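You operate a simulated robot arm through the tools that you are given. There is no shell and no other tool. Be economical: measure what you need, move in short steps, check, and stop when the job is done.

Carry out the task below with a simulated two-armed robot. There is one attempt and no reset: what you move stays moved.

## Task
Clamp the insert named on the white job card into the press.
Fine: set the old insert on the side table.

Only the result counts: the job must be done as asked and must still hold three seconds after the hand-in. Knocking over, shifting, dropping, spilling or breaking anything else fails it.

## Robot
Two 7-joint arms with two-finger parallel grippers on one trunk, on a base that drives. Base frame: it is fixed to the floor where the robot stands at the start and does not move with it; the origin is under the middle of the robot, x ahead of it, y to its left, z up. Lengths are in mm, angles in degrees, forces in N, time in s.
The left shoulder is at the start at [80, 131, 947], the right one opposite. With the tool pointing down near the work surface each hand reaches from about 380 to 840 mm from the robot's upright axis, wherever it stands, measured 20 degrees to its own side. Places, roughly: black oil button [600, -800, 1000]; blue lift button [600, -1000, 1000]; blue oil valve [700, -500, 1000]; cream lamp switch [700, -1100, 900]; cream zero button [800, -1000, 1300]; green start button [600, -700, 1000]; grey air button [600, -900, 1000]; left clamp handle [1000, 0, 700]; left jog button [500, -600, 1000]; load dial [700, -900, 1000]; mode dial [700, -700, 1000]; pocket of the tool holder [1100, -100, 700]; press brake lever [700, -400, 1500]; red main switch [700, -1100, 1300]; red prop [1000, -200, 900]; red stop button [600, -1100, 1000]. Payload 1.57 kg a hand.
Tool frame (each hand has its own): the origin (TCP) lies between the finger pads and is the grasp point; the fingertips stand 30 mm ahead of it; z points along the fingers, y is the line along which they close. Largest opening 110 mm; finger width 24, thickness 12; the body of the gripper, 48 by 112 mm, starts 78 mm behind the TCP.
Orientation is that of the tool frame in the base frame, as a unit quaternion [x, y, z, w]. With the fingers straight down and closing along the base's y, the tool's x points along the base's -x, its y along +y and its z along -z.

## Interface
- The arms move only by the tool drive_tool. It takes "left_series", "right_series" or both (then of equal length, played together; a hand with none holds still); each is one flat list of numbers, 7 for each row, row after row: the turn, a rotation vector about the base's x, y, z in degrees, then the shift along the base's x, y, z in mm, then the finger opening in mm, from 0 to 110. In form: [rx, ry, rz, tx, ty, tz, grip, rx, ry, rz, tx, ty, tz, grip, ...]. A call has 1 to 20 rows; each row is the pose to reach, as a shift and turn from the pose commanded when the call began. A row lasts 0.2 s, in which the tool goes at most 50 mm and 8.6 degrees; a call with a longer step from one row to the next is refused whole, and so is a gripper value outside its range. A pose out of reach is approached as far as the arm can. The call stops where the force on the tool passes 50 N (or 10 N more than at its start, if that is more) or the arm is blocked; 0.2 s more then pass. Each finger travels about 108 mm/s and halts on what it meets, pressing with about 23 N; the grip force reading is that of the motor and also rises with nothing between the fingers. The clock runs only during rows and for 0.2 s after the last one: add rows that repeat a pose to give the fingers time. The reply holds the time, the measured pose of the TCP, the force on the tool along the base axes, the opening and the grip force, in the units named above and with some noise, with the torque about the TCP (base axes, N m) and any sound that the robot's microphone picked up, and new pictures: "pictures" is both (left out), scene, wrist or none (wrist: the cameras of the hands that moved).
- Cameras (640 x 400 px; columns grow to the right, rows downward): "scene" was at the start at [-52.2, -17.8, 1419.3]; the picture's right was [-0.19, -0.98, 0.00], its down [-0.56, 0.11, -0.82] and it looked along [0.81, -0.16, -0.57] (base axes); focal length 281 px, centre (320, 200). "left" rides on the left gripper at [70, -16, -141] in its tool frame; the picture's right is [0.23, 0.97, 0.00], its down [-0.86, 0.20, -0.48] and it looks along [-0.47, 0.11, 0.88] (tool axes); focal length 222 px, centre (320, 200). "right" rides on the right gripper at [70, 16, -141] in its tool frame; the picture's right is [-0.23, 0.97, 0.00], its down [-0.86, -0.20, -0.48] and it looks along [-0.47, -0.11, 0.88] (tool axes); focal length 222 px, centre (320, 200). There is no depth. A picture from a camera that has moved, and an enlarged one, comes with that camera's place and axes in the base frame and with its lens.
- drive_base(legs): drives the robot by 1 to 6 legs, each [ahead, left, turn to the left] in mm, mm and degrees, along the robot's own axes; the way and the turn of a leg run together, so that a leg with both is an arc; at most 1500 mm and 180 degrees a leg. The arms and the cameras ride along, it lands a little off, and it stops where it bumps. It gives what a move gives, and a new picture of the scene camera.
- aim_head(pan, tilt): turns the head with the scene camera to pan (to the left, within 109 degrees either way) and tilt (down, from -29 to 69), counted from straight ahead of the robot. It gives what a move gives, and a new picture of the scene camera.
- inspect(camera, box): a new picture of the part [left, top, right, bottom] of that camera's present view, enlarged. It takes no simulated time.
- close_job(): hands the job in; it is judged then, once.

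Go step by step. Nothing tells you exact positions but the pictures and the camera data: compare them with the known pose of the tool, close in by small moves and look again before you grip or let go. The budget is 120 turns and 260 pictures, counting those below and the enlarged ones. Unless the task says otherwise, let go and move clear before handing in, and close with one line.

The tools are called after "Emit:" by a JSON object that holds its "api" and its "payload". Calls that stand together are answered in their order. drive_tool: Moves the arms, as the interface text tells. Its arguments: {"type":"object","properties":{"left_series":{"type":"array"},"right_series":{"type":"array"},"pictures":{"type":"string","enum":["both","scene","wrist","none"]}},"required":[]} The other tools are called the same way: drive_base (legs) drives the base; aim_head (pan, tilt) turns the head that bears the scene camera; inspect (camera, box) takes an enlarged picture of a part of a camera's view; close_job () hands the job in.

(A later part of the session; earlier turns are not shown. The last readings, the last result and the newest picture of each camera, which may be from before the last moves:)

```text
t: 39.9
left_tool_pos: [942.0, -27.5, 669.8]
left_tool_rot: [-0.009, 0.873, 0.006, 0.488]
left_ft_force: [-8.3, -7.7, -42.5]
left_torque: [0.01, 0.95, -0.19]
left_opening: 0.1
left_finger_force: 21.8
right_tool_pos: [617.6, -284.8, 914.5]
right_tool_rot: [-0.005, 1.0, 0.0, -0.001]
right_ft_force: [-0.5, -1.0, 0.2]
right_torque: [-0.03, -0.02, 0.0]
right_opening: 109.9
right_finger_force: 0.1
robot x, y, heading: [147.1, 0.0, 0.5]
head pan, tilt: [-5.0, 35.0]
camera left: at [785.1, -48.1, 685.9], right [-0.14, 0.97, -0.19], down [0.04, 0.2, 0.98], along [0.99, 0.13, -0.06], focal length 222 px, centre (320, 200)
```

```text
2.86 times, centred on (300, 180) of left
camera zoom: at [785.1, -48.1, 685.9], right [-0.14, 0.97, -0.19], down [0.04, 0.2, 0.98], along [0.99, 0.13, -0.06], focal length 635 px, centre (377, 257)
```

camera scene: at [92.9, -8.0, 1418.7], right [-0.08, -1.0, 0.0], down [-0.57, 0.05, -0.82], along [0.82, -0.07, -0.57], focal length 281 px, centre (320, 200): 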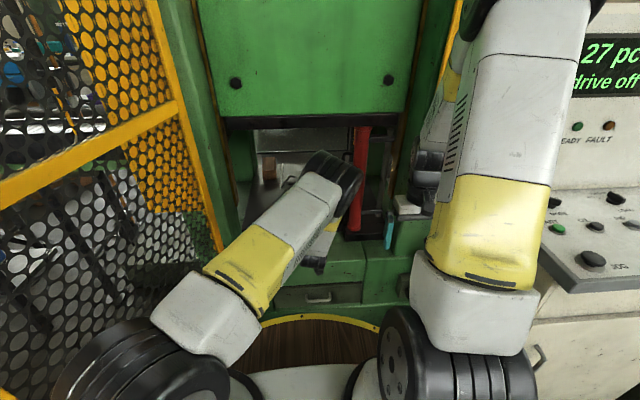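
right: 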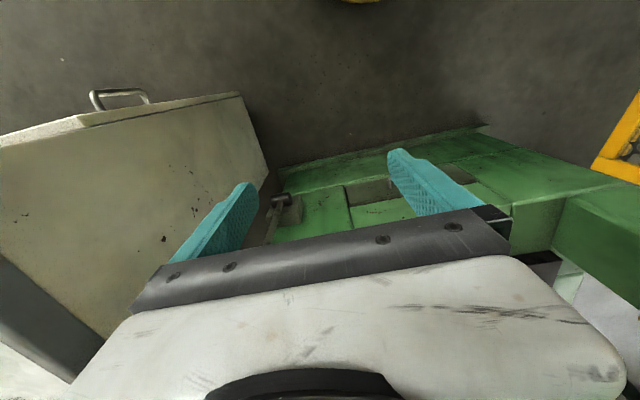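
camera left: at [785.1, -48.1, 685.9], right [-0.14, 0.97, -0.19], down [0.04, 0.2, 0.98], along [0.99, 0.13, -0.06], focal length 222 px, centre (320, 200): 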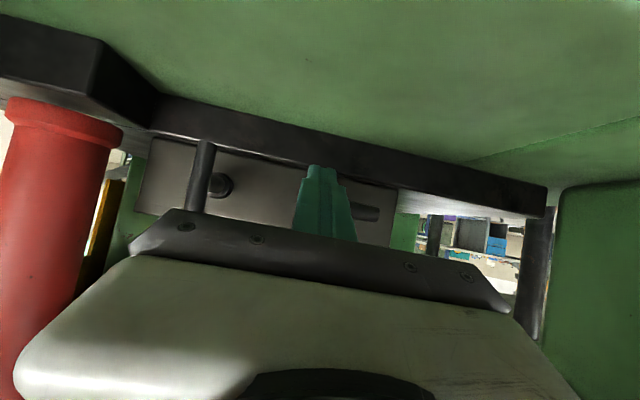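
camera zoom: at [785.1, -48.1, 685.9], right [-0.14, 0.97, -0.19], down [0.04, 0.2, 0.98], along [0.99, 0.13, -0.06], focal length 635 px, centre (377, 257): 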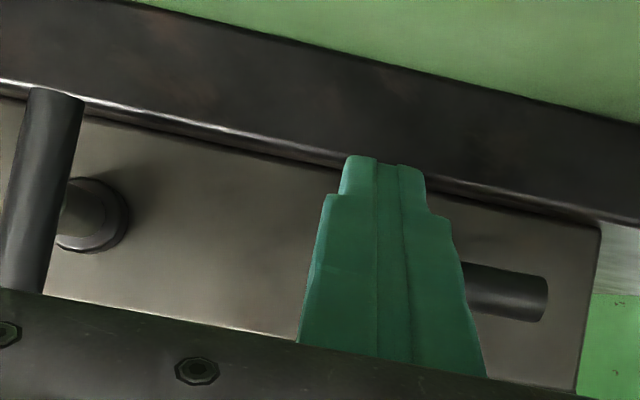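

The left handle is now horizontal at its stop. I'll back the hand out and shift the base 110 mm right to treat the right handle mirror-wise.

Emit:
{"api": "drive_tool", "payload": {"left_series": [0, 0, 0, 0, 0, -8, 0, 0, 0, 0, -45, 0, -8, 0, 0, 0, 0, -90, 0, -4, 0, 0, 0, 0, -110, 0, 0, 0], "pictures": "none"}}

Emit:
{"api": "drive_base", "payload": {"legs": [[0, -110, 0]]}}

Emit:
{"api": "inspect", "payload": {"camera": "left", "box": [0, 0, 640, 400]}}

```text
t: 40.9
left_tool_pos: [838.7, -27.6, 677.2]
left_tool_rot: [-0.009, 0.867, 0.006, 0.497]
left_ft_force: [0.3, -0.8, -0.2]
left_torque: [0.01, -0.03, -0.01]
left_opening: 0.1
left_finger_force: 21.2
right_tool_pos: [616.7, -284.7, 915.7]
right_tool_rot: [-0.004, 1.0, 0.0, 0.0]
right_ft_force: [-0.2, -0.2, -0.1]
right_torque: [-0.01, 0.01, 0.05]
right_opening: 110.0
right_finger_force: 0.1
robot x, y, heading: [146.7, -0.8, 0.6]
head pan, tilt: [-5.0, 35.0]
```

```text
t: 42.1
left_tool_pos: [839.8, -137.9, 676.1]
left_tool_rot: [-0.009, 0.868, 0.006, 0.496]
left_ft_force: [1.1, 0.4, 0.6]
left_torque: [0.04, 0.03, 0.02]
left_opening: 0.0
left_finger_force: 21.9
right_tool_pos: [619.6, -395.9, 914.7]
right_tool_rot: [-0.004, 1.0, 0.001, 0.0]
right_ft_force: [0.4, -0.2, -0.3]
right_torque: [0.0, -0.02, 0.0]
right_opening: 110.0
right_finger_force: 0.1
robot x, y, heading: [150.3, -111.7, 0.4]
head pan, tilt: [-5.0, 35.0]
camera scene: at [94.4, -118.5, 1418.7], right [-0.08, -1.0, 0.0], down [-0.57, 0.04, -0.82], along [0.82, -0.06, -0.57], focal length 281 px, centre (320, 200)
```

scene: 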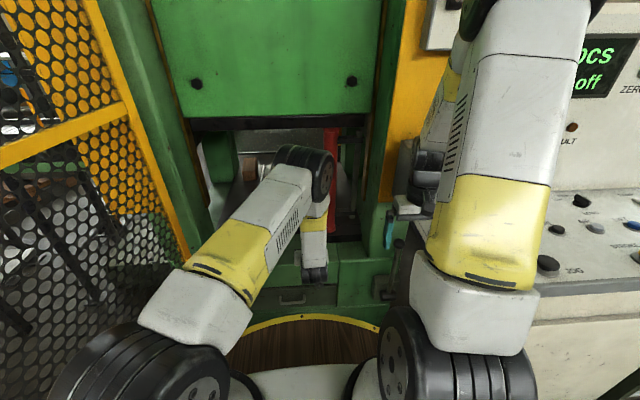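

```text
1.00 times, centred on (320, 200) of left (not enlarged: the box is as wide or as high as the picture)
camera zoom: at [682.5, -159.1, 689.7], right [-0.14, 0.97, -0.19], down [0.02, 0.2, 0.98], along [0.99, 0.13, -0.04], focal length 222 px, centre (320, 200)
```

zoom: 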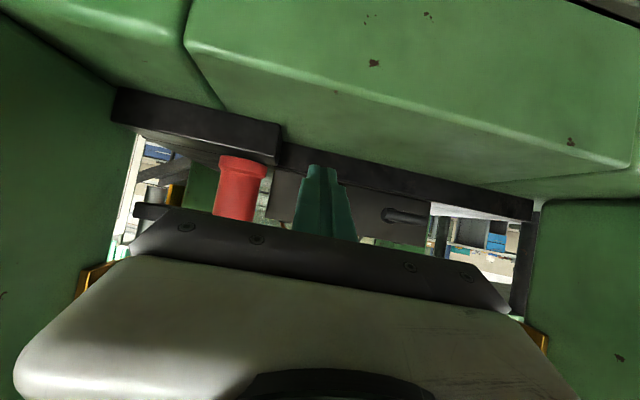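

I'll go in between the prop base and the right bar at y≈−146 and push toward +y.

Emit:
{"api": "drive_tool", "payload": {"left_series": [0, 0, 0, 40, -8, -4, 0, 0, 0, 0, 75, -8, -8, 0, 0, 0, 0, 107, -8, -8, 0, 0, 0, 0, 107, -2, -8, 0, 0, 0, 0, 107, 4, -8, 0, 0, 0, 0, 107, 8, -8, 0, 0, 0, 0, 107, 12, -8, 0], "pictures": "wrist"}}

Emit:
{"api": "inspect", "payload": {"camera": "left", "box": [190, 110, 410, 250]}}

```text
t: 43.7
left_tool_pos: [945.0, -134.6, 667.8]
left_tool_rot: [-0.005, 0.868, 0.002, 0.496]
left_ft_force: [1.4, -37.3, -6.7]
left_torque: [-0.35, 0.11, -0.88]
left_opening: 0.0
left_finger_force: 21.4
right_tool_pos: [618.1, -398.3, 913.8]
right_tool_rot: [-0.004, 1.0, 0.0, 0.0]
right_ft_force: [-0.1, -0.6, -0.8]
right_torque: [0.01, 0.04, 0.02]
right_opening: 109.9
right_finger_force: 0.0
robot x, y, heading: [143.8, -111.6, 0.6]
head pan, tilt: [-5.0, 35.0]
camera left: at [788.0, -154.2, 681.3], right [-0.13, 0.97, -0.2], down [0.02, 0.2, 0.98], along [0.99, 0.12, -0.04], focal length 222 px, centre (320, 200)
```

left: 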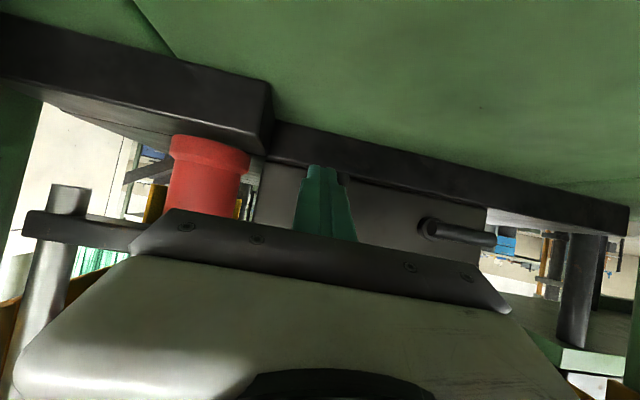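

```text
2.86 times, centred on (300, 180) of left
camera zoom: at [788.0, -154.2, 681.3], right [-0.13, 0.97, -0.2], down [0.02, 0.2, 0.98], along [0.99, 0.12, -0.04], focal length 635 px, centre (377, 257)
```

zoom: 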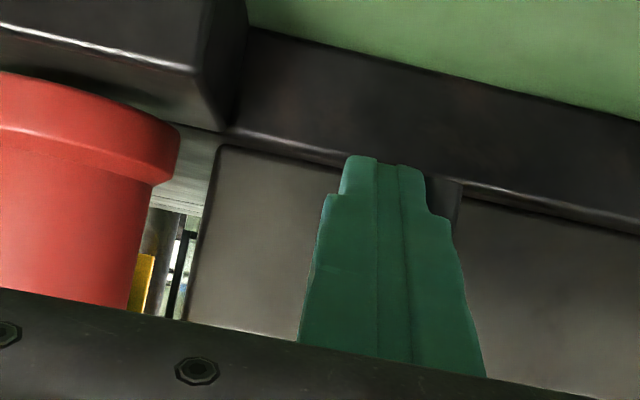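

This one also turns only the other way (bottom toward −y). I'll back off and push from its left side.

Emit:
{"api": "drive_tool", "payload": {"left_series": [0, 0, 0, -3, -20, 0, 0, 0, 0, 0, -45, -20, 0, 0, 0, 0, 0, -65, 10, 0, 0, 0, 0, 0, -65, 34, 0, 0, 0, 0, 0, -30, 34, 0, 0, 0, 0, 0, 0, 34, 0, 0, 0, 0, 0, 0, 26, 0, 0, 0, 0, 0, 0, 20, 0, 0, 0, 0, 0, 0, 14, 0, 0, 0, 0, 0, 0, 8, 0, 0], "pictures": "wrist"}}

Emit:
{"api": "inspect", "payload": {"camera": "left", "box": [190, 110, 410, 250]}}

```text
t: 45.9
left_tool_pos: [945.7, -120.2, 667.9]
left_tool_rot: [-0.008, 0.869, 0.005, 0.495]
left_ft_force: [-6.2, 3.6, -8.5]
left_torque: [0.03, 0.14, 0.02]
left_opening: 0.1
left_finger_force: 21.1
right_tool_pos: [617.7, -396.7, 915.2]
right_tool_rot: [-0.004, 1.0, 0.0, 0.0]
right_ft_force: [-0.4, -0.2, 0.2]
right_torque: [-0.01, 0.01, 0.03]
right_opening: 109.9
right_finger_force: 0.1
robot x, y, heading: [146.4, -109.5, 0.3]
head pan, tilt: [-5.0, 35.0]
camera left: at [787.9, -141.5, 680.8], right [-0.13, 0.97, -0.2], down [0.02, 0.2, 0.98], along [0.99, 0.13, -0.05], focal length 222 px, centre (320, 200)
```

left: 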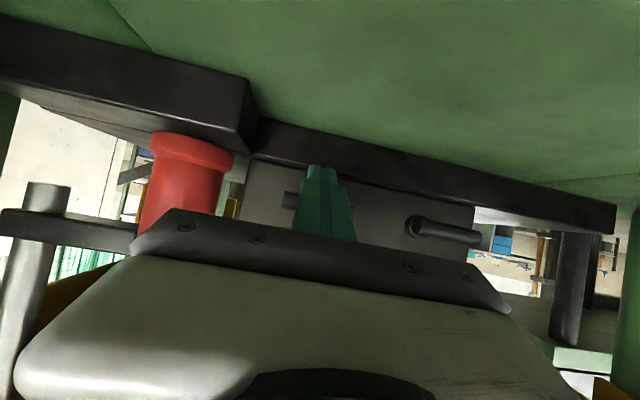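

```text
2.86 times, centred on (300, 180) of left
camera zoom: at [787.9, -141.5, 680.8], right [-0.13, 0.97, -0.2], down [0.02, 0.2, 0.98], along [0.99, 0.13, -0.05], focal length 635 px, centre (377, 257)
```

zoom: 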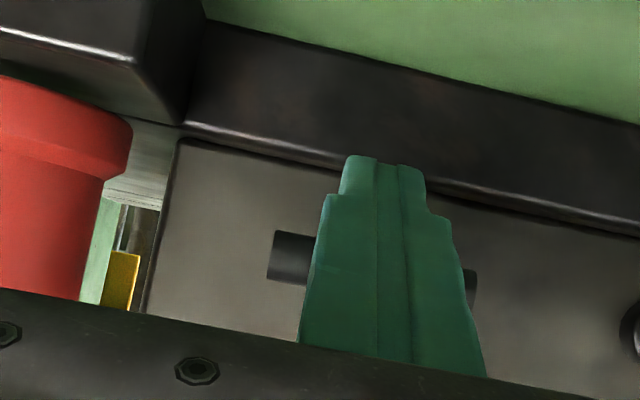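

Both handles are horizontal now. I'll retreat and raise the left hand to view the brass tabs.

Emit:
{"api": "drive_tool", "payload": {"left_series": [0, 0, 0, -5, 0, -8, 0, 0, 0, 0, -50, 0, -5, 0, 0, 0, 0, -95, 5, 0, 0, 0, 0, 0, -130, 10, 20, 0, 0, 0, 0, -150, 20, 60, 0, 0, 5, 0, -150, 35, 105, 20, 0, 10, 0, -150, 45, 150, 50, 0, 15, 0, -145, 55, 195, 80, 0, 20, 0, -130, 65, 240, 110, 0, 26, 0, -110, 75, 280, 110, 0, 26, 0, -80, 80, 310, 110], "pictures": "both"}}

Emit:
{"api": "inspect", "payload": {"camera": "left", "box": [200, 60, 340, 180]}}

```text
t: 48.3
left_tool_pos: [867.6, -37.1, 979.3]
left_tool_rot: [-0.008, 0.958, 0.008, 0.288]
left_ft_force: [0.6, 1.4, -0.2]
left_torque: [-0.02, 0.04, -0.01]
left_opening: 110.0
left_finger_force: 0.1
right_tool_pos: [618.9, -397.1, 914.4]
right_tool_rot: [-0.005, 1.0, 0.0, 0.0]
right_ft_force: [-0.3, 0.0, 0.3]
right_torque: [-0.01, -0.03, -0.04]
right_opening: 109.9
right_finger_force: 0.2
robot x, y, heading: [144.5, -106.5, 0.5]
head pan, tilt: [-5.0, 35.0]
camera scene: at [94.3, -118.5, 1418.7], right [-0.08, -1.0, 0.0], down [-0.57, 0.04, -0.82], along [0.82, -0.06, -0.57], focal length 281 px, centre (320, 200)
camera left: at [730.4, -59.2, 1059.8], right [-0.21, 0.97, -0.11], down [0.44, 0.2, 0.87], along [0.87, 0.13, -0.47], focal length 222 px, centre (320, 200)
```

scene: 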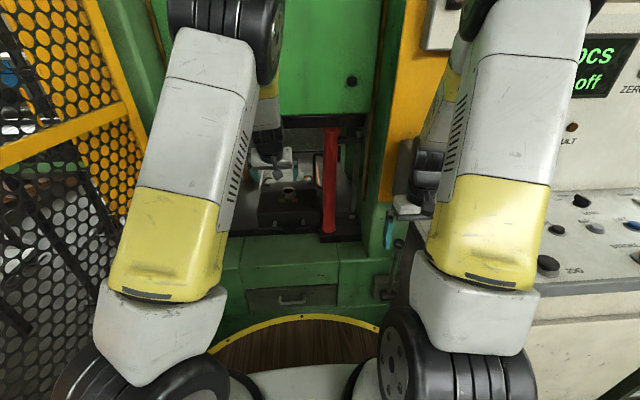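
left: 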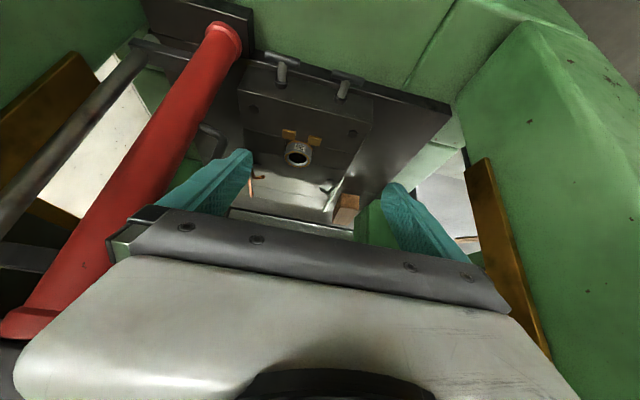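

```text
3.33 times, centred on (270, 120) of left
camera zoom: at [730.4, -59.2, 1059.8], right [-0.21, 0.97, -0.11], down [0.44, 0.2, 0.87], along [0.87, 0.13, -0.47], focal length 740 px, centre (487, 467)
```

zoom: 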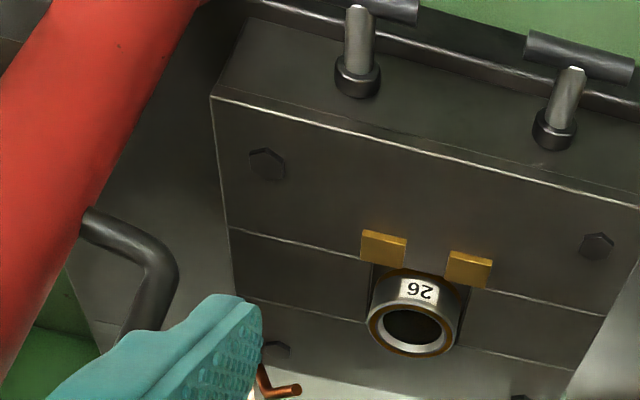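

Emit:
{"api": "inspect", "payload": {"camera": "scene", "box": [250, 160, 330, 220]}}

Emit:
{"api": "inspect", "payload": {"camera": "left", "box": [270, 110, 330, 180]}}

```text
6.67 times, centred on (290, 190) of scene
camera zoom: at [94.3, -118.5, 1418.7], right [-0.08, -1.0, 0.0], down [-0.57, 0.04, -0.82], along [0.82, -0.06, -0.57], focal length 1872 px, centre (520, 267)
```

zoom: 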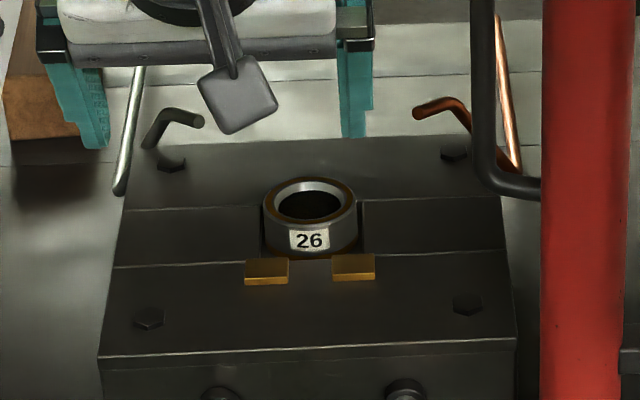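

```text
5.71 times, centred on (300, 145) of left
camera zoom: at [730.4, -59.2, 1059.8], right [-0.21, 0.97, -0.11], down [0.44, 0.2, 0.87], along [0.87, 0.13, -0.47], focal length 1269 px, centre (434, 514)
```

zoom: 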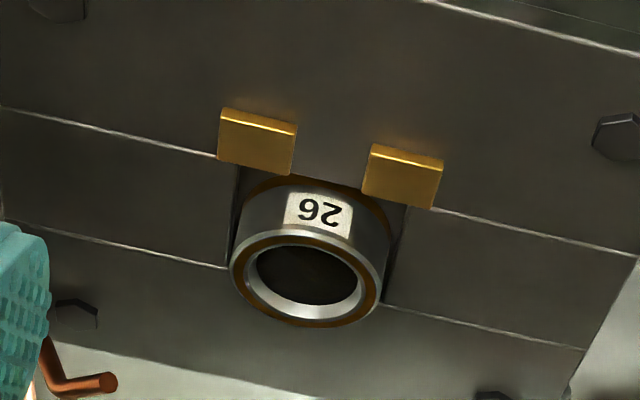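

The tabs have retracted, so insert 26 should be free. I'll pull both hands back a little and drive about 200 mm closer so the left arm can reach under the ram with a tilted hand.

Emit:
{"api": "drive_tool", "payload": {"left_series": [0, 0, 0, -40, -5, -20, 110, 0, 0, 0, -80, -10, -40, 110, 0, 0, 0, -100, -20, -60, 110, 0, 0, 0, -110, -23, -80, 110], "right_series": [0, 0, 0, -40, 20, 0, 110, 0, 0, 0, -80, 40, 0, 110, 0, 0, 0, -120, 60, 0, 110, 0, 0, 0, -150, 80, 0, 110], "pictures": "none"}}

Emit:
{"api": "drive_base", "payload": {"legs": [[200, 0, 0]]}}

Emit:
{"api": "inspect", "payload": {"camera": "left", "box": [0, 0, 640, 400]}}

```text
t: 49.3
left_tool_pos: [757.5, -60.1, 898.7]
left_tool_rot: [-0.008, 0.957, 0.007, 0.289]
left_ft_force: [-0.1, -0.1, -0.7]
left_torque: [0.0, 0.0, 0.0]
left_opening: 109.9
left_finger_force: 0.1
right_tool_pos: [499.5, -318.6, 923.3]
right_tool_rot: [-0.004, 1.0, 0.0, -0.001]
right_ft_force: [-0.2, 0.0, 0.3]
right_torque: [0.01, -0.01, 0.01]
right_opening: 110.1
right_finger_force: 0.1
right hand out of reach, approached as far as the arm can: row 4
robot x, y, heading: [149.5, -112.3, 0.7]
head pan, tilt: [-5.0, 35.0]
```

```text
t: 50.9
left_tool_pos: [955.7, -56.9, 897.9]
left_tool_rot: [-0.008, 0.957, 0.008, 0.288]
left_ft_force: [-0.1, 0.2, 0.1]
left_torque: [0.02, -0.01, 0.04]
left_opening: 109.9
left_finger_force: 0.1
right_tool_pos: [698.2, -315.5, 923.5]
right_tool_rot: [-0.005, 1.0, 0.001, -0.002]
right_ft_force: [-0.5, 0.5, -0.5]
right_torque: [0.0, 0.04, -0.04]
right_opening: 110.1
right_finger_force: 0.0
robot x, y, heading: [345.7, -109.9, 0.5]
head pan, tilt: [-5.0, 35.0]
camera scene: at [292.4, -116.6, 1418.7], right [-0.08, -1.0, 0.0], down [-0.57, 0.04, -0.82], along [0.82, -0.06, -0.57], focal length 281 px, centre (320, 200)
```

scene: 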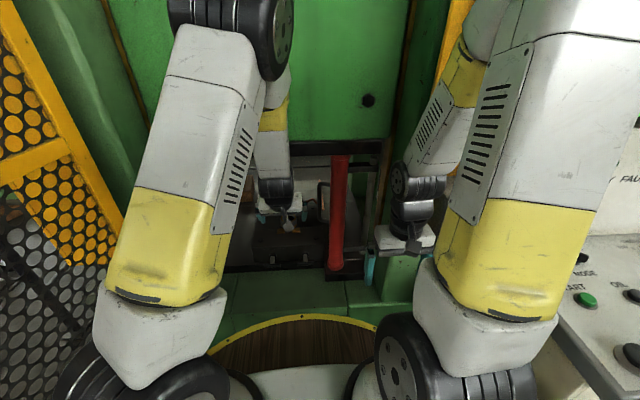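

```text
1.00 times, centred on (320, 200) of left (not enlarged: the box is as wide or as high as the picture)
camera zoom: at [819.8, -78.4, 979.0], right [-0.21, 0.97, -0.11], down [0.44, 0.2, 0.87], along [0.87, 0.13, -0.47], focal length 222 px, centre (320, 200)
```

zoom: 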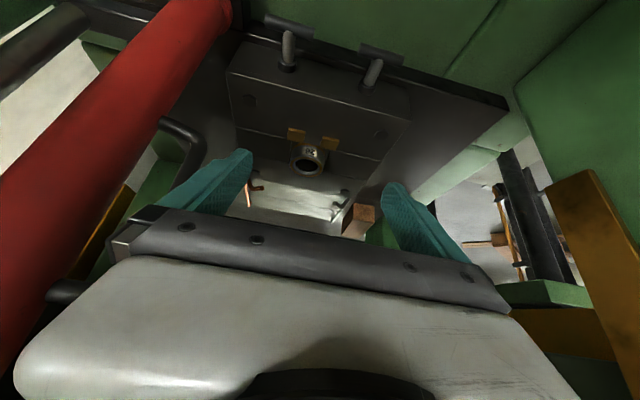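

Emit:
{"api": "inspect", "payload": {"camera": "left", "box": [260, 110, 360, 190]}}

Emit:
{"api": "inspect", "payload": {"camera": "scene", "box": [240, 190, 340, 270]}}

```text
5.00 times, centred on (310, 150) of left
camera zoom: at [819.8, -78.4, 979.0], right [-0.21, 0.97, -0.11], down [0.44, 0.2, 0.87], along [0.87, 0.13, -0.47], focal length 1111 px, centre (370, 450)
```

zoom: 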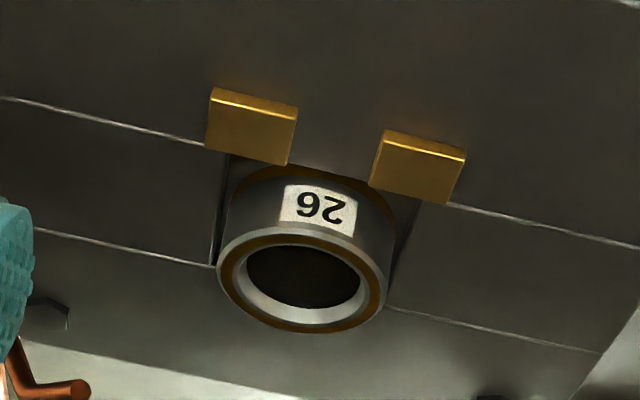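

```text
5.00 times, centred on (290, 230) of scene
camera zoom: at [292.4, -116.6, 1418.7], right [-0.08, -1.0, 0.0], down [-0.57, 0.04, -0.82], along [0.82, -0.06, -0.57], focal length 1404 px, centre (470, 50)
```

zoom: 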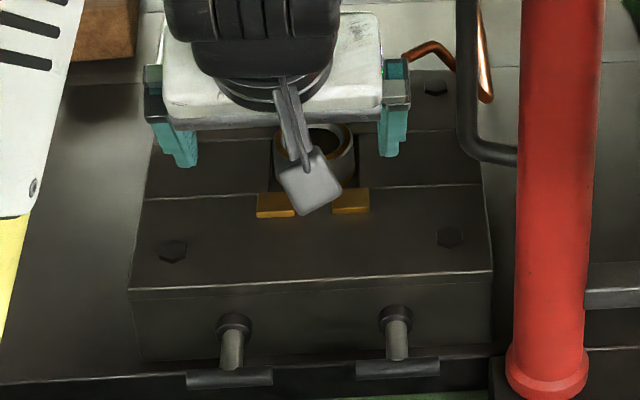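

Triangulated: ring 26 top centre ≈ (1138, −60, 748), Ø≈58, block top ≈ 715. I'll tilt the left hand to ~45° and approach above it with open fingers.

Emit:
{"api": "drive_tool", "payload": {"left_series": [0, -6, 0, 30, 0, -30, 110, 0, -12, 0, 60, -2, -60, 110, 0, -12, 0, 100, -3, -82, 110, 0, -12, 0, 140, -3, -102, 110], "pictures": "both"}}

Emit:
{"api": "inspect", "payload": {"camera": "scene", "box": [240, 190, 340, 270]}}

```text
t: 51.9
left_tool_pos: [1095.0, -57.8, 794.8]
left_tool_rot: [-0.01, 0.922, 0.008, 0.387]
left_ft_force: [-0.8, 0.1, -0.4]
left_torque: [0.0, 0.0, 0.04]
left_opening: 109.9
left_finger_force: 0.1
right_tool_pos: [698.4, -317.3, 923.0]
right_tool_rot: [-0.004, 1.0, 0.001, -0.001]
right_ft_force: [-0.2, -0.2, 1.1]
right_torque: [-0.02, -0.02, -0.01]
right_opening: 109.7
right_finger_force: 0.0
robot x, y, heading: [341.5, -109.2, 0.6]
head pan, tilt: [-5.0, 35.0]
camera scene: at [292.0, -116.7, 1418.7], right [-0.08, -1.0, 0.0], down [-0.57, 0.04, -0.82], along [0.82, -0.06, -0.57], focal length 281 px, centre (320, 200)
camera left: at [946.4, -79.1, 845.7], right [-0.18, 0.97, -0.16], down [0.25, 0.2, 0.95], along [0.95, 0.13, -0.28], focal length 222 px, centre (320, 200)
```

scene: 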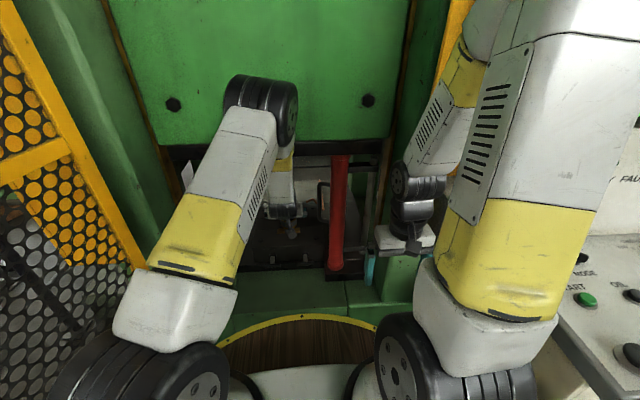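
left: 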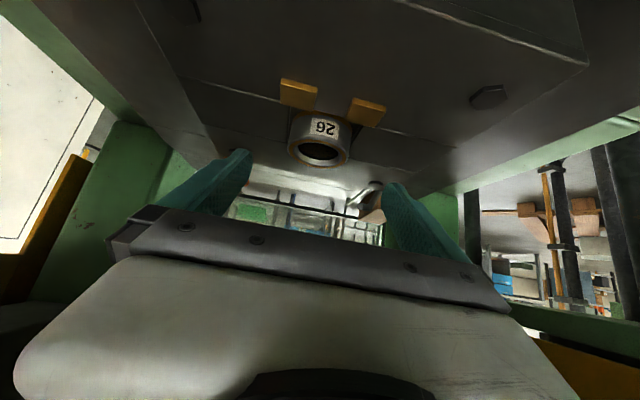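

```text
5.00 times, centred on (290, 230) of scene
camera zoom: at [292.0, -116.7, 1418.7], right [-0.08, -1.0, 0.0], down [-0.57, 0.04, -0.82], along [0.82, -0.06, -0.57], focal length 1404 px, centre (470, 50)
```

zoom: 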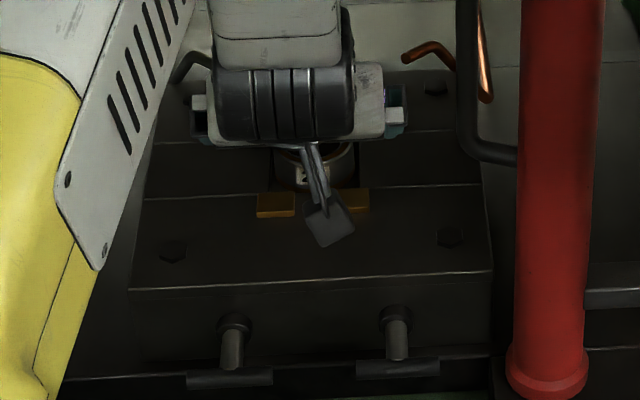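

Emit:
{"api": "drive_tool", "payload": {"left_series": [0, 0, 0, 12, -3, -8, 110, 0, 0, 0, 23, -3, -18, 110, 0, 0, 0, 23, -3, -28, 110, 0, 0, 0, 23, -3, -38, 110], "pictures": "wrist"}}

Emit:
{"api": "inspect", "payload": {"camera": "left", "box": [220, 50, 420, 230]}}

```text
t: 52.9
left_tool_pos: [1118.3, -60.8, 758.7]
left_tool_rot: [-0.01, 0.922, 0.008, 0.387]
left_ft_force: [-0.4, 1.0, 0.0]
left_torque: [-0.01, 0.0, 0.0]
left_opening: 110.1
left_finger_force: 0.0
right_tool_pos: [698.9, -316.8, 924.2]
right_tool_rot: [-0.005, 1.0, 0.0, -0.002]
right_ft_force: [0.1, -0.1, -0.4]
right_torque: [0.04, -0.01, 0.02]
right_opening: 109.9
right_finger_force: 0.1
robot x, y, heading: [341.8, -107.0, 0.6]
head pan, tilt: [-5.0, 35.0]
camera left: at [969.3, -83.1, 809.0], right [-0.18, 0.97, -0.16], down [0.25, 0.2, 0.95], along [0.95, 0.13, -0.28], focal length 222 px, centre (320, 200)
```

left: 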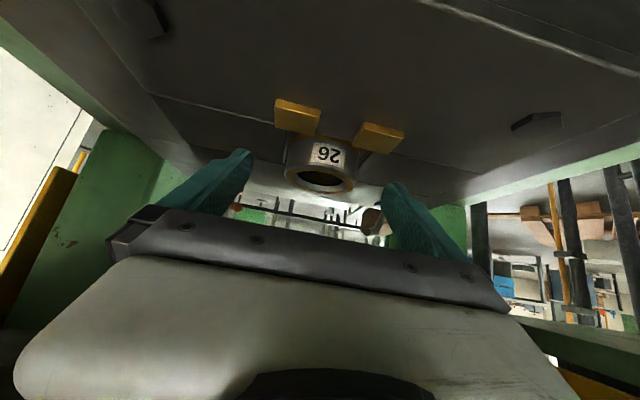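

```text
2.22 times, centred on (320, 140) of left
camera zoom: at [969.3, -83.1, 809.0], right [-0.18, 0.97, -0.16], down [0.25, 0.2, 0.95], along [0.95, 0.13, -0.28], focal length 494 px, centre (320, 333)
```

zoom: 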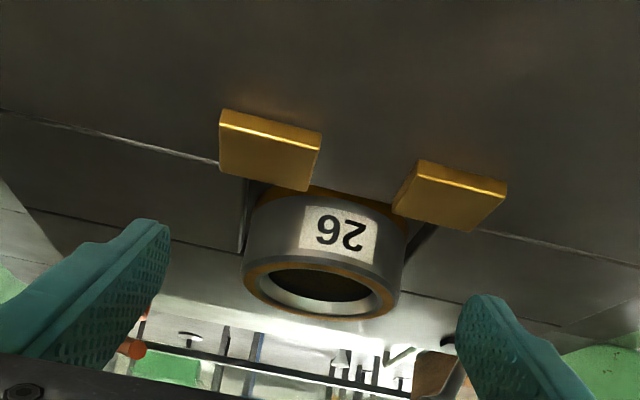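

Ring lies between the fingers. I'll lower 4 mm and close.

Emit:
{"api": "drive_tool", "payload": {"left_series": [0, 0, 0, 0, 0, -4, 110, 0, 0, 0, 0, -1, -4, 75, 0, 0, 0, 0, -1, -4, 40, 0, 0, 0, 0, -1, -4, 40, 0, 0, 0, 0, -1, -4, 40], "pictures": "wrist"}}

Emit:
{"api": "inspect", "payload": {"camera": "left", "box": [220, 50, 420, 230]}}

```text
t: 54.1
left_tool_pos: [1120.3, -64.0, 754.4]
left_tool_rot: [-0.01, 0.922, 0.007, 0.387]
left_ft_force: [0.2, 3.7, 1.9]
left_torque: [0.12, -0.09, 0.08]
left_opening: 61.2
left_finger_force: 23.7
right_tool_pos: [699.2, -316.7, 923.1]
right_tool_rot: [-0.006, 1.0, 0.0, -0.002]
right_ft_force: [-0.6, 0.8, 0.0]
right_torque: [-0.03, 0.01, -0.03]
right_opening: 109.9
right_finger_force: 0.0
robot x, y, heading: [343.8, -105.9, 0.3]
head pan, tilt: [-5.0, 35.0]
camera left: at [969.9, -84.9, 805.0], right [-0.18, 0.97, -0.16], down [0.25, 0.2, 0.95], along [0.95, 0.13, -0.28], focal length 222 px, centre (320, 200)
```

left: 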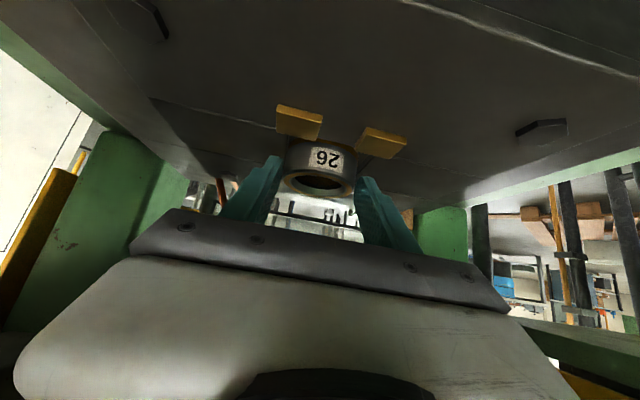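

```text
2.22 times, centred on (320, 140) of left
camera zoom: at [969.9, -84.9, 805.0], right [-0.18, 0.97, -0.16], down [0.25, 0.2, 0.95], along [0.95, 0.13, -0.28], focal length 494 px, centre (320, 333)
```

zoom: 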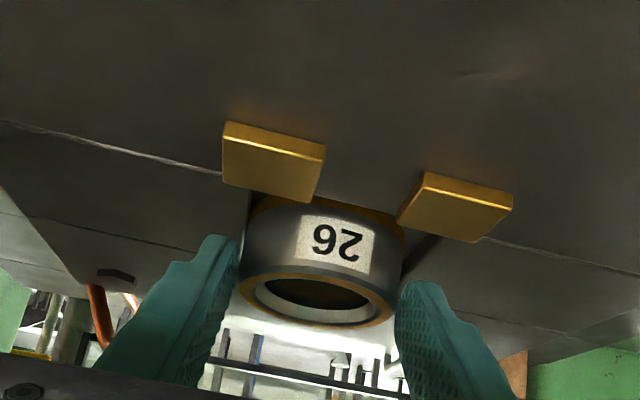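

Gripped at 61 mm. I'll lift straight up gently.

Emit:
{"api": "drive_tool", "payload": {"left_series": [0, 0, 0, 0, 0, 6, 40, 0, 0, 0, 0, 0, 14, 40, 0, 0, 0, 0, 0, 24, 40, 0, 0, 0, 0, 0, 36, 40, 0, 0, 0, 0, 0, 50, 40], "pictures": "wrist"}}

Emit:
{"api": "inspect", "payload": {"camera": "left", "box": [220, 50, 420, 230]}}

```text
t: 55.3
left_tool_pos: [1118.1, -63.9, 803.2]
left_tool_rot: [-0.01, 0.922, 0.008, 0.386]
left_ft_force: [-1.0, 0.0, -6.4]
left_torque: [0.0, 0.18, 0.01]
left_opening: 61.1
left_finger_force: 22.7
right_tool_pos: [699.3, -317.5, 922.6]
right_tool_rot: [-0.006, 1.0, 0.0, -0.002]
right_ft_force: [0.1, 0.5, 0.8]
right_torque: [0.01, -0.02, 0.04]
right_opening: 110.2
right_finger_force: 0.1
robot x, y, heading: [341.3, -108.5, 0.7]
head pan, tilt: [-5.0, 35.0]
camera left: at [969.5, -85.6, 855.1], right [-0.18, 0.97, -0.16], down [0.25, 0.2, 0.95], along [0.95, 0.13, -0.28], focal length 222 px, centre (320, 200)
```

left: 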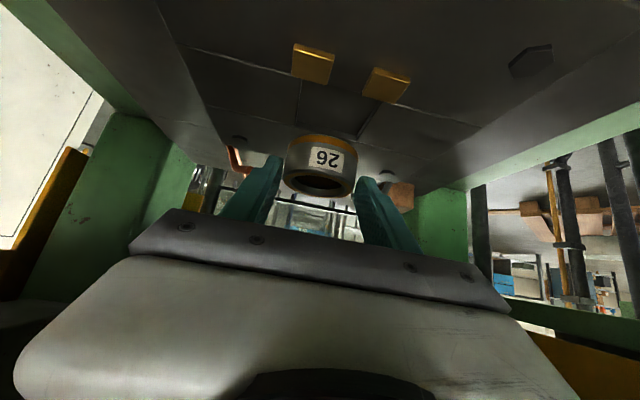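

```text
2.22 times, centred on (320, 140) of left
camera zoom: at [969.5, -85.6, 855.1], right [-0.18, 0.97, -0.16], down [0.25, 0.2, 0.95], along [0.95, 0.13, -0.28], focal length 494 px, centre (320, 333)
```

zoom: 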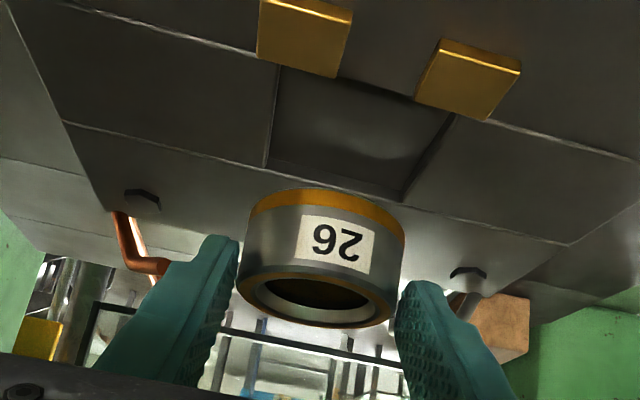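

The old insert is out (≈0.65 kg) and the shallow square pocket is visible. Next: withdraw, back off, and carry it to a free spot on the side table.

Emit:
{"api": "drive_tool", "payload": {"left_series": [0, 0, 0, -45, 0, 5, 40, 0, 0, 0, -90, 0, 10, 40, 0, 0, 0, -135, 0, 20, 40, 0, 0, 0, -180, 0, 40, 40, 0, 0, 0, -220, 0, 70, 40], "pictures": "none"}}

Emit:
{"api": "drive_base", "payload": {"legs": [[-560, 0, 0], [0, -1200, 0], [0, -770, 0]]}}

Emit:
{"api": "aim_head", "payload": {"pan": 5, "tilt": 38}}

```text
t: 56.5
left_tool_pos: [897.6, -61.6, 874.0]
left_tool_rot: [-0.01, 0.922, 0.008, 0.387]
left_ft_force: [0.5, -0.1, -6.6]
left_torque: [-0.01, 0.19, 0.0]
left_opening: 61.2
left_finger_force: 22.8
right_tool_pos: [699.3, -316.3, 922.8]
right_tool_rot: [-0.005, 1.0, -0.001, -0.001]
right_ft_force: [0.0, 0.1, -0.7]
right_torque: [0.02, 0.01, 0.01]
right_opening: 109.9
right_finger_force: 0.0
robot x, y, heading: [342.5, -108.7, 0.7]
head pan, tilt: [-5.0, 35.0]
```

```text
t: 69.0
left_tool_pos: [354.3, -2028.5, 873.5]
left_tool_rot: [-0.001, 0.922, 0.004, 0.387]
left_ft_force: [-0.5, 0.0, -6.2]
left_torque: [0.02, 0.17, -0.01]
left_opening: 60.4
left_finger_force: 23.1
right_tool_pos: [148.9, -2279.5, 923.0]
right_tool_rot: [0.005, 1.0, 0.0, -0.001]
right_ft_force: [0.0, -0.1, -0.6]
right_torque: [0.0, -0.01, -0.02]
right_opening: 109.9
right_finger_force: 0.0
robot x, y, heading: [-205.2, -2066.2, -0.7]
head pan, tilt: [-5.0, 35.0]
camera scene: at [-253.1, -2071.8, 1418.7], right [-0.1, -1.0, 0.0], down [-0.57, 0.05, -0.82], along [0.82, -0.08, -0.57], focal length 281 px, centre (320, 200)
```

scene: 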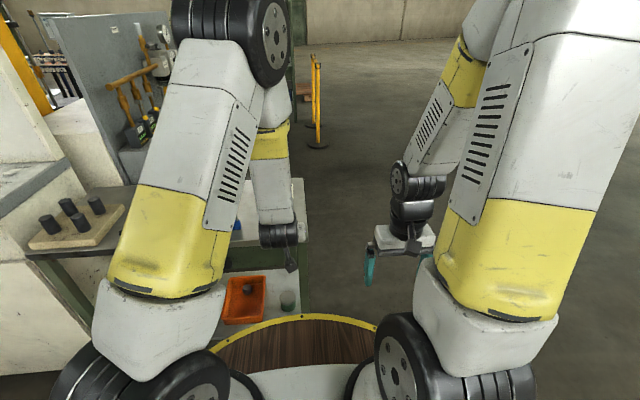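

```text
t: 69.8
left_tool_pos: [354.1, -2028.1, 874.1]
left_tool_rot: [-0.001, 0.922, 0.003, 0.386]
left_ft_force: [0.5, 0.5, -6.8]
left_torque: [0.0, 0.2, 0.0]
left_opening: 60.2
left_finger_force: 23.3
right_tool_pos: [148.9, -2279.6, 923.1]
right_tool_rot: [0.004, 1.0, 0.0, -0.001]
right_ft_force: [0.7, 0.8, 0.3]
right_torque: [0.02, 0.01, 0.01]
right_opening: 110.0
right_finger_force: 0.1
robot x, y, heading: [-203.8, -2067.6, -0.6]
head pan, tilt: [5.0, 38.0]
camera scene: at [-254.7, -2056.7, 1414.2], right [0.08, -1.0, 0.0], down [-0.61, -0.05, -0.79], along [0.79, 0.06, -0.62], focal length 281 px, centre (320, 200)
```

scene: 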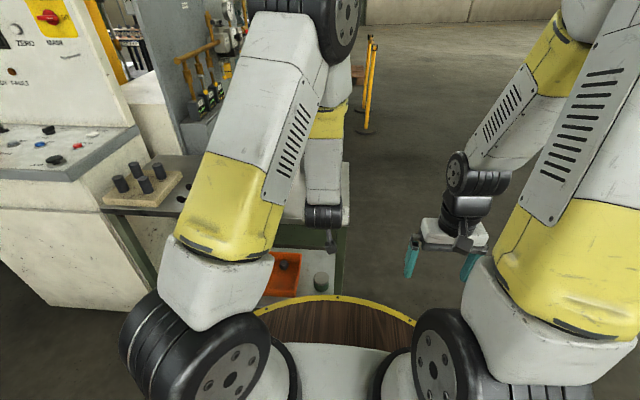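

Emit:
{"api": "inspect", "payload": {"camera": "left", "box": [0, 0, 640, 400]}}

Emit:
{"api": "inspect", "payload": {"camera": "left", "box": [220, 60, 480, 230]}}

```text
1.00 times, centred on (320, 200) of left (not enlarged: the box is as wide or as high as the picture)
camera zoom: at [203.9, -2046.8, 924.2], right [-0.16, 0.97, -0.16], down [0.26, 0.19, 0.95], along [0.95, 0.11, -0.28], focal length 222 px, centre (320, 200)
```

zoom: 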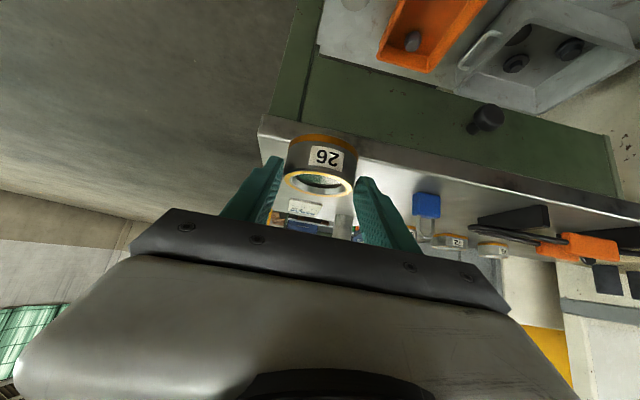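

```text
2.35 times, centred on (350, 145) of left
camera zoom: at [203.9, -2046.8, 924.2], right [-0.16, 0.97, -0.16], down [0.26, 0.19, 0.95], along [0.95, 0.11, -0.28], focal length 523 px, centre (249, 329)
```

zoom: 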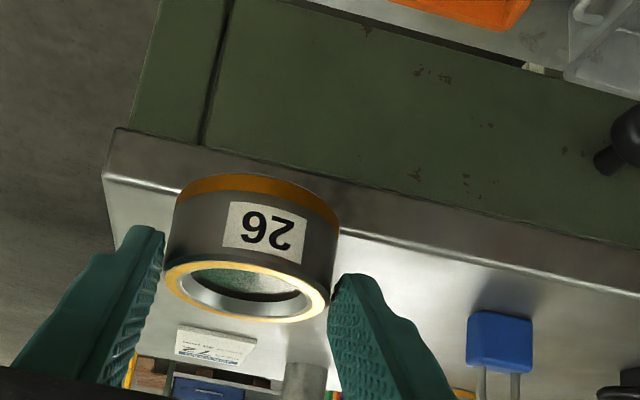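

Table top ≈ z 800 with its right front corner near (425, −2098); padlock at (485, −1862). I'll bring the ring over (545, −1990) and lower it.

Emit:
{"api": "drive_tool", "payload": {"left_series": [0, 0, 0, 40, 5, 0, 40, 0, 0, 0, 80, 15, 0, 40, 0, 0, 0, 120, 25, 0, 40, 0, 0, 0, 160, 35, 0, 40, 0, 0, 0, 178, 38, -4, 40, 0, 0, 0, 178, 38, -12, 40, 0, 0, 0, 178, 38, -18, 40], "pictures": "both"}}

Emit:
{"api": "inspect", "payload": {"camera": "left", "box": [200, 60, 440, 230]}}

```text
t: 71.4
left_tool_pos: [533.7, -1990.0, 856.0]
left_tool_rot: [-0.001, 0.922, 0.003, 0.387]
left_ft_force: [-0.6, -0.1, -6.4]
left_torque: [0.02, 0.18, -0.02]
left_opening: 60.1
left_finger_force: 22.7
right_tool_pos: [150.5, -2279.3, 924.2]
right_tool_rot: [0.004, 1.0, 0.0, -0.002]
right_ft_force: [0.4, 0.0, -0.1]
right_torque: [0.0, 0.02, 0.02]
right_opening: 110.0
right_finger_force: 0.1
robot x, y, heading: [-202.5, -2064.6, -0.7]
head pan, tilt: [5.0, 38.0]
camera scene: at [-254.6, -2056.6, 1414.2], right [0.08, -1.0, 0.0], down [-0.61, -0.05, -0.79], along [0.79, 0.06, -0.62], focal length 281 px, centre (320, 200)
camera left: at [383.7, -2008.6, 905.9], right [-0.16, 0.97, -0.16], down [0.26, 0.19, 0.95], along [0.95, 0.11, -0.28], focal length 222 px, centre (320, 200)
```

scene: 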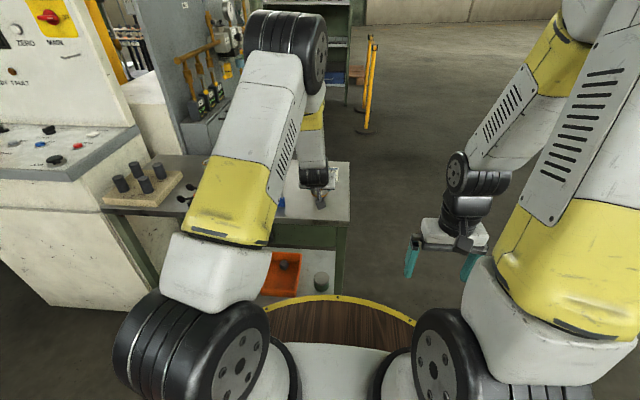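
left: 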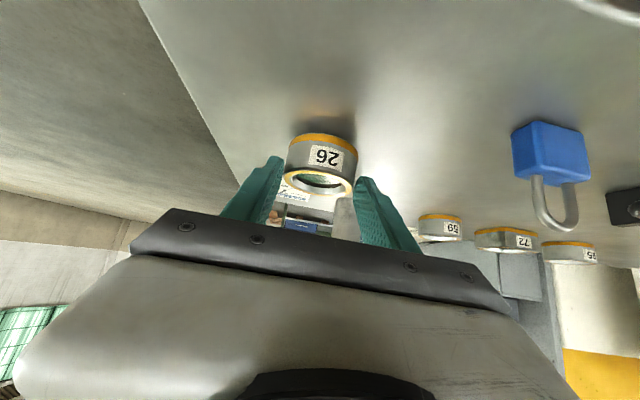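

```text
2.35 times, centred on (320, 145) of left
camera zoom: at [383.7, -2008.6, 905.9], right [-0.16, 0.97, -0.16], down [0.26, 0.19, 0.95], along [0.95, 0.11, -0.28], focal length 523 px, centre (320, 329)
```

zoom: 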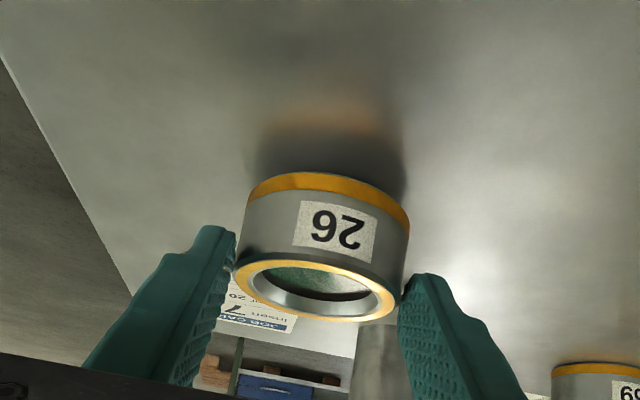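

Emit:
{"api": "drive_tool", "payload": {"left_series": [0, 0, 0, 0, 0, -3, 40, 0, 0, 0, 0, 0, -6, 40, 0, 0, 0, 0, 0, -9, 40, 0, 0, 0, 0, 0, -9, 40], "pictures": "wrist"}}

```text
t: 72.4
left_tool_pos: [533.8, -1988.7, 848.5]
left_tool_rot: [-0.002, 0.921, 0.003, 0.389]
left_ft_force: [-2.9, 0.2, 11.2]
left_torque: [-0.44, -0.09, -0.1]
left_opening: 60.1
left_finger_force: 23.5
right_tool_pos: [150.0, -2280.2, 923.4]
right_tool_rot: [0.004, 1.0, 0.0, -0.002]
right_ft_force: [0.0, 0.1, -0.7]
right_torque: [0.0, -0.01, -0.02]
right_opening: 109.9
right_finger_force: 0.1
robot x, y, heading: [-202.3, -2062.9, -0.5]
head pan, tilt: [5.0, 38.0]
camera left: at [383.6, -2008.6, 898.5], right [-0.16, 0.97, -0.16], down [0.25, 0.2, 0.95], along [0.95, 0.11, -0.28], focal length 222 px, centre (320, 200)
```

left: 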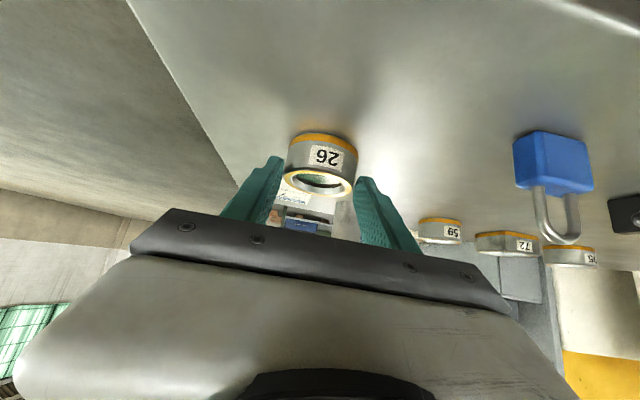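

Contact with the table. Release and back off along the finger axis.

Emit:
{"api": "drive_tool", "payload": {"left_series": [0, 0, 0, 0, 0, 2, 55, 0, 0, 0, 0, 0, 2, 66, 0, 0, 0, 0, 0, 2, 90, 0, 0, 0, 0, 0, 2, 90, 0, 0, 0, -20, 0, 22, 90, 0, 0, 0, -50, 0, 52, 90, 0, 0, 0, -80, 0, 82, 90], "pictures": "wrist"}}

```text
t: 74.0
left_tool_pos: [451.7, -1990.0, 932.5]
left_tool_rot: [-0.001, 0.922, 0.004, 0.386]
left_ft_force: [1.0, 0.7, 0.2]
left_torque: [0.04, 0.01, -0.02]
left_opening: 90.0
left_finger_force: 0.1
right_tool_pos: [148.7, -2280.2, 922.5]
right_tool_rot: [0.005, 1.0, 0.0, -0.002]
right_ft_force: [0.8, 0.6, 0.5]
right_torque: [0.0, 0.05, 0.0]
right_opening: 109.8
right_finger_force: 0.1
robot x, y, heading: [-203.5, -2060.3, -0.7]
head pan, tilt: [5.0, 38.0]
camera left: at [301.5, -2008.6, 981.7], right [-0.16, 0.97, -0.16], down [0.26, 0.19, 0.95], along [0.95, 0.11, -0.28], focal length 222 px, centre (320, 200)
```

left: 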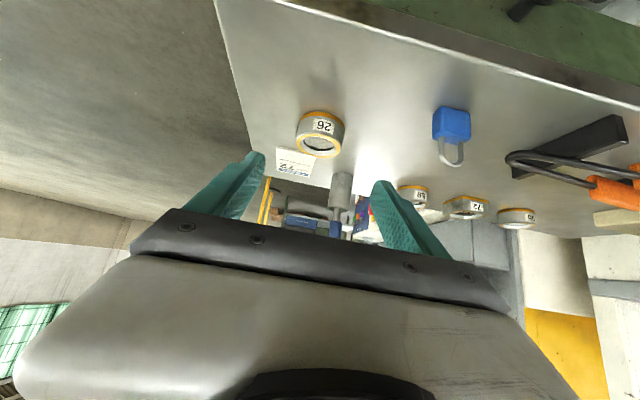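

Insert 26 stands on the side table. Now I'll move over to insert 72 at about (711, −1648).

Emit:
{"api": "drive_base", "payload": {"legs": [[0, 340, 0], [80, 0, 0]]}}

Emit:
{"api": "inspect", "payload": {"camera": "left", "box": [0, 0, 640, 400]}}

Emit:
{"api": "inspect", "payload": {"camera": "left", "box": [240, 90, 400, 200]}}

```text
t: 76.9
left_tool_pos: [534.0, -1642.7, 931.6]
left_tool_rot: [-0.001, 0.922, 0.003, 0.386]
left_ft_force: [-0.8, -0.5, 0.4]
left_torque: [0.04, 0.01, 0.0]
left_opening: 89.8
left_finger_force: 0.0
right_tool_pos: [233.3, -1934.8, 923.9]
right_tool_rot: [0.003, 1.0, 0.001, -0.001]
right_ft_force: [0.3, -0.3, -0.3]
right_torque: [-0.01, -0.01, -0.02]
right_opening: 110.1
right_finger_force: 0.1
robot x, y, heading: [-118.6, -1722.0, -0.3]
head pan, tilt: [5.0, 38.0]
camera scene: at [-171.8, -1712.2, 1414.1], right [0.08, -1.0, 0.0], down [-0.61, -0.05, -0.79], along [0.79, 0.06, -0.62], focal length 281 px, centre (320, 200)
```

scene: 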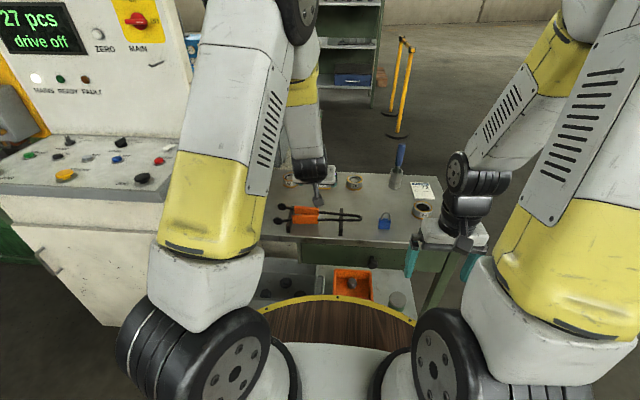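

```text
1.00 times, centred on (320, 200) of left (not enlarged: the box is as wide or as high as the picture)
camera zoom: at [384.3, -1662.5, 981.6], right [-0.17, 0.97, -0.16], down [0.26, 0.2, 0.95], along [0.95, 0.12, -0.28], focal length 222 px, centre (320, 200)
```

zoom: 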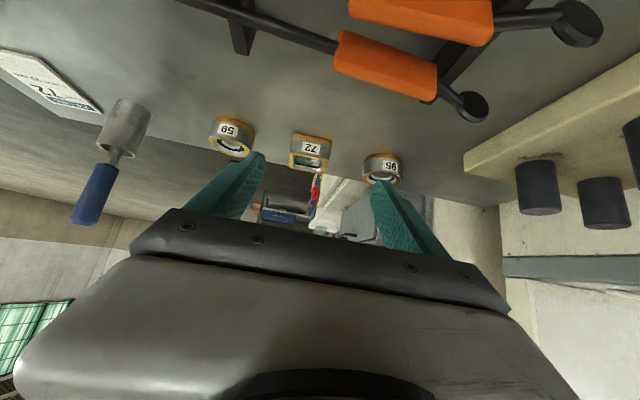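

```text
3.64 times, centred on (320, 145) of left
camera zoom: at [384.3, -1662.5, 981.6], right [-0.17, 0.97, -0.16], down [0.26, 0.2, 0.95], along [0.95, 0.12, -0.28], focal length 808 px, centre (320, 400)
```

zoom: 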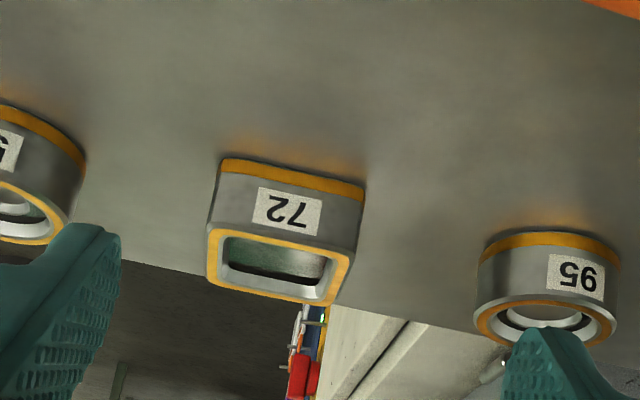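

Insert 72 spans y −1681…−1621, front face x≈681, height ≈34. I'll bring the fingers above it.

Emit:
{"api": "drive_tool", "payload": {"left_series": [0, 0, 0, 40, -3, -15, 90, 0, 0, 0, 80, -5, -30, 90, 0, 0, 0, 120, -8, -45, 90, 0, 0, 0, 145, -8, -55, 90], "pictures": "wrist"}}

Emit:
{"api": "inspect", "payload": {"camera": "left", "box": [220, 60, 420, 220]}}

```text
t: 77.9
left_tool_pos: [678.9, -1650.4, 878.3]
left_tool_rot: [-0.003, 0.922, 0.004, 0.387]
left_ft_force: [0.3, -0.4, 0.6]
left_torque: [0.01, -0.03, -0.04]
left_opening: 90.3
left_finger_force: 0.2
right_tool_pos: [233.7, -1934.4, 922.7]
right_tool_rot: [0.003, 1.0, 0.0, -0.001]
right_ft_force: [0.3, -0.7, 0.2]
right_torque: [0.01, -0.02, 0.0]
right_opening: 110.2
right_finger_force: 0.1
robot x, y, heading: [-120.3, -1718.8, -0.1]
head pan, tilt: [5.0, 38.0]
camera left: at [528.9, -1670.2, 928.6], right [-0.17, 0.97, -0.16], down [0.26, 0.2, 0.95], along [0.95, 0.12, -0.28], focal length 222 px, centre (320, 200)
```

left: 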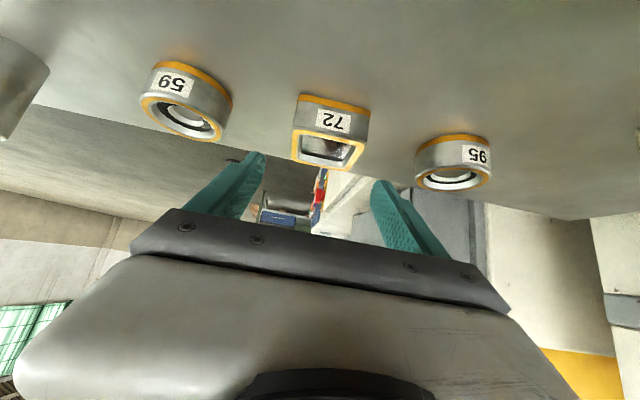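

```text
2.50 times, centred on (320, 140) of left
camera zoom: at [528.9, -1670.2, 928.6], right [-0.17, 0.97, -0.16], down [0.26, 0.2, 0.95], along [0.95, 0.12, -0.28], focal length 555 px, centre (320, 350)
```

zoom: 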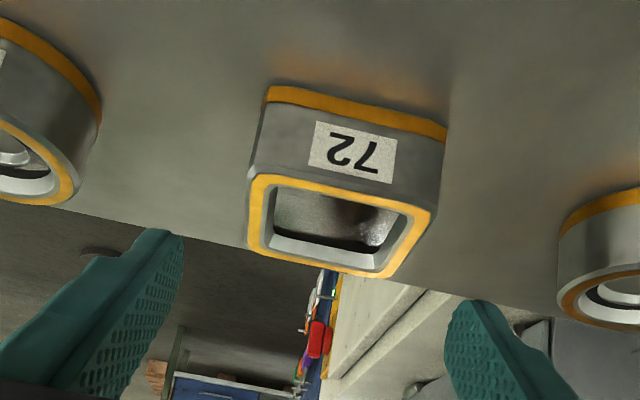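

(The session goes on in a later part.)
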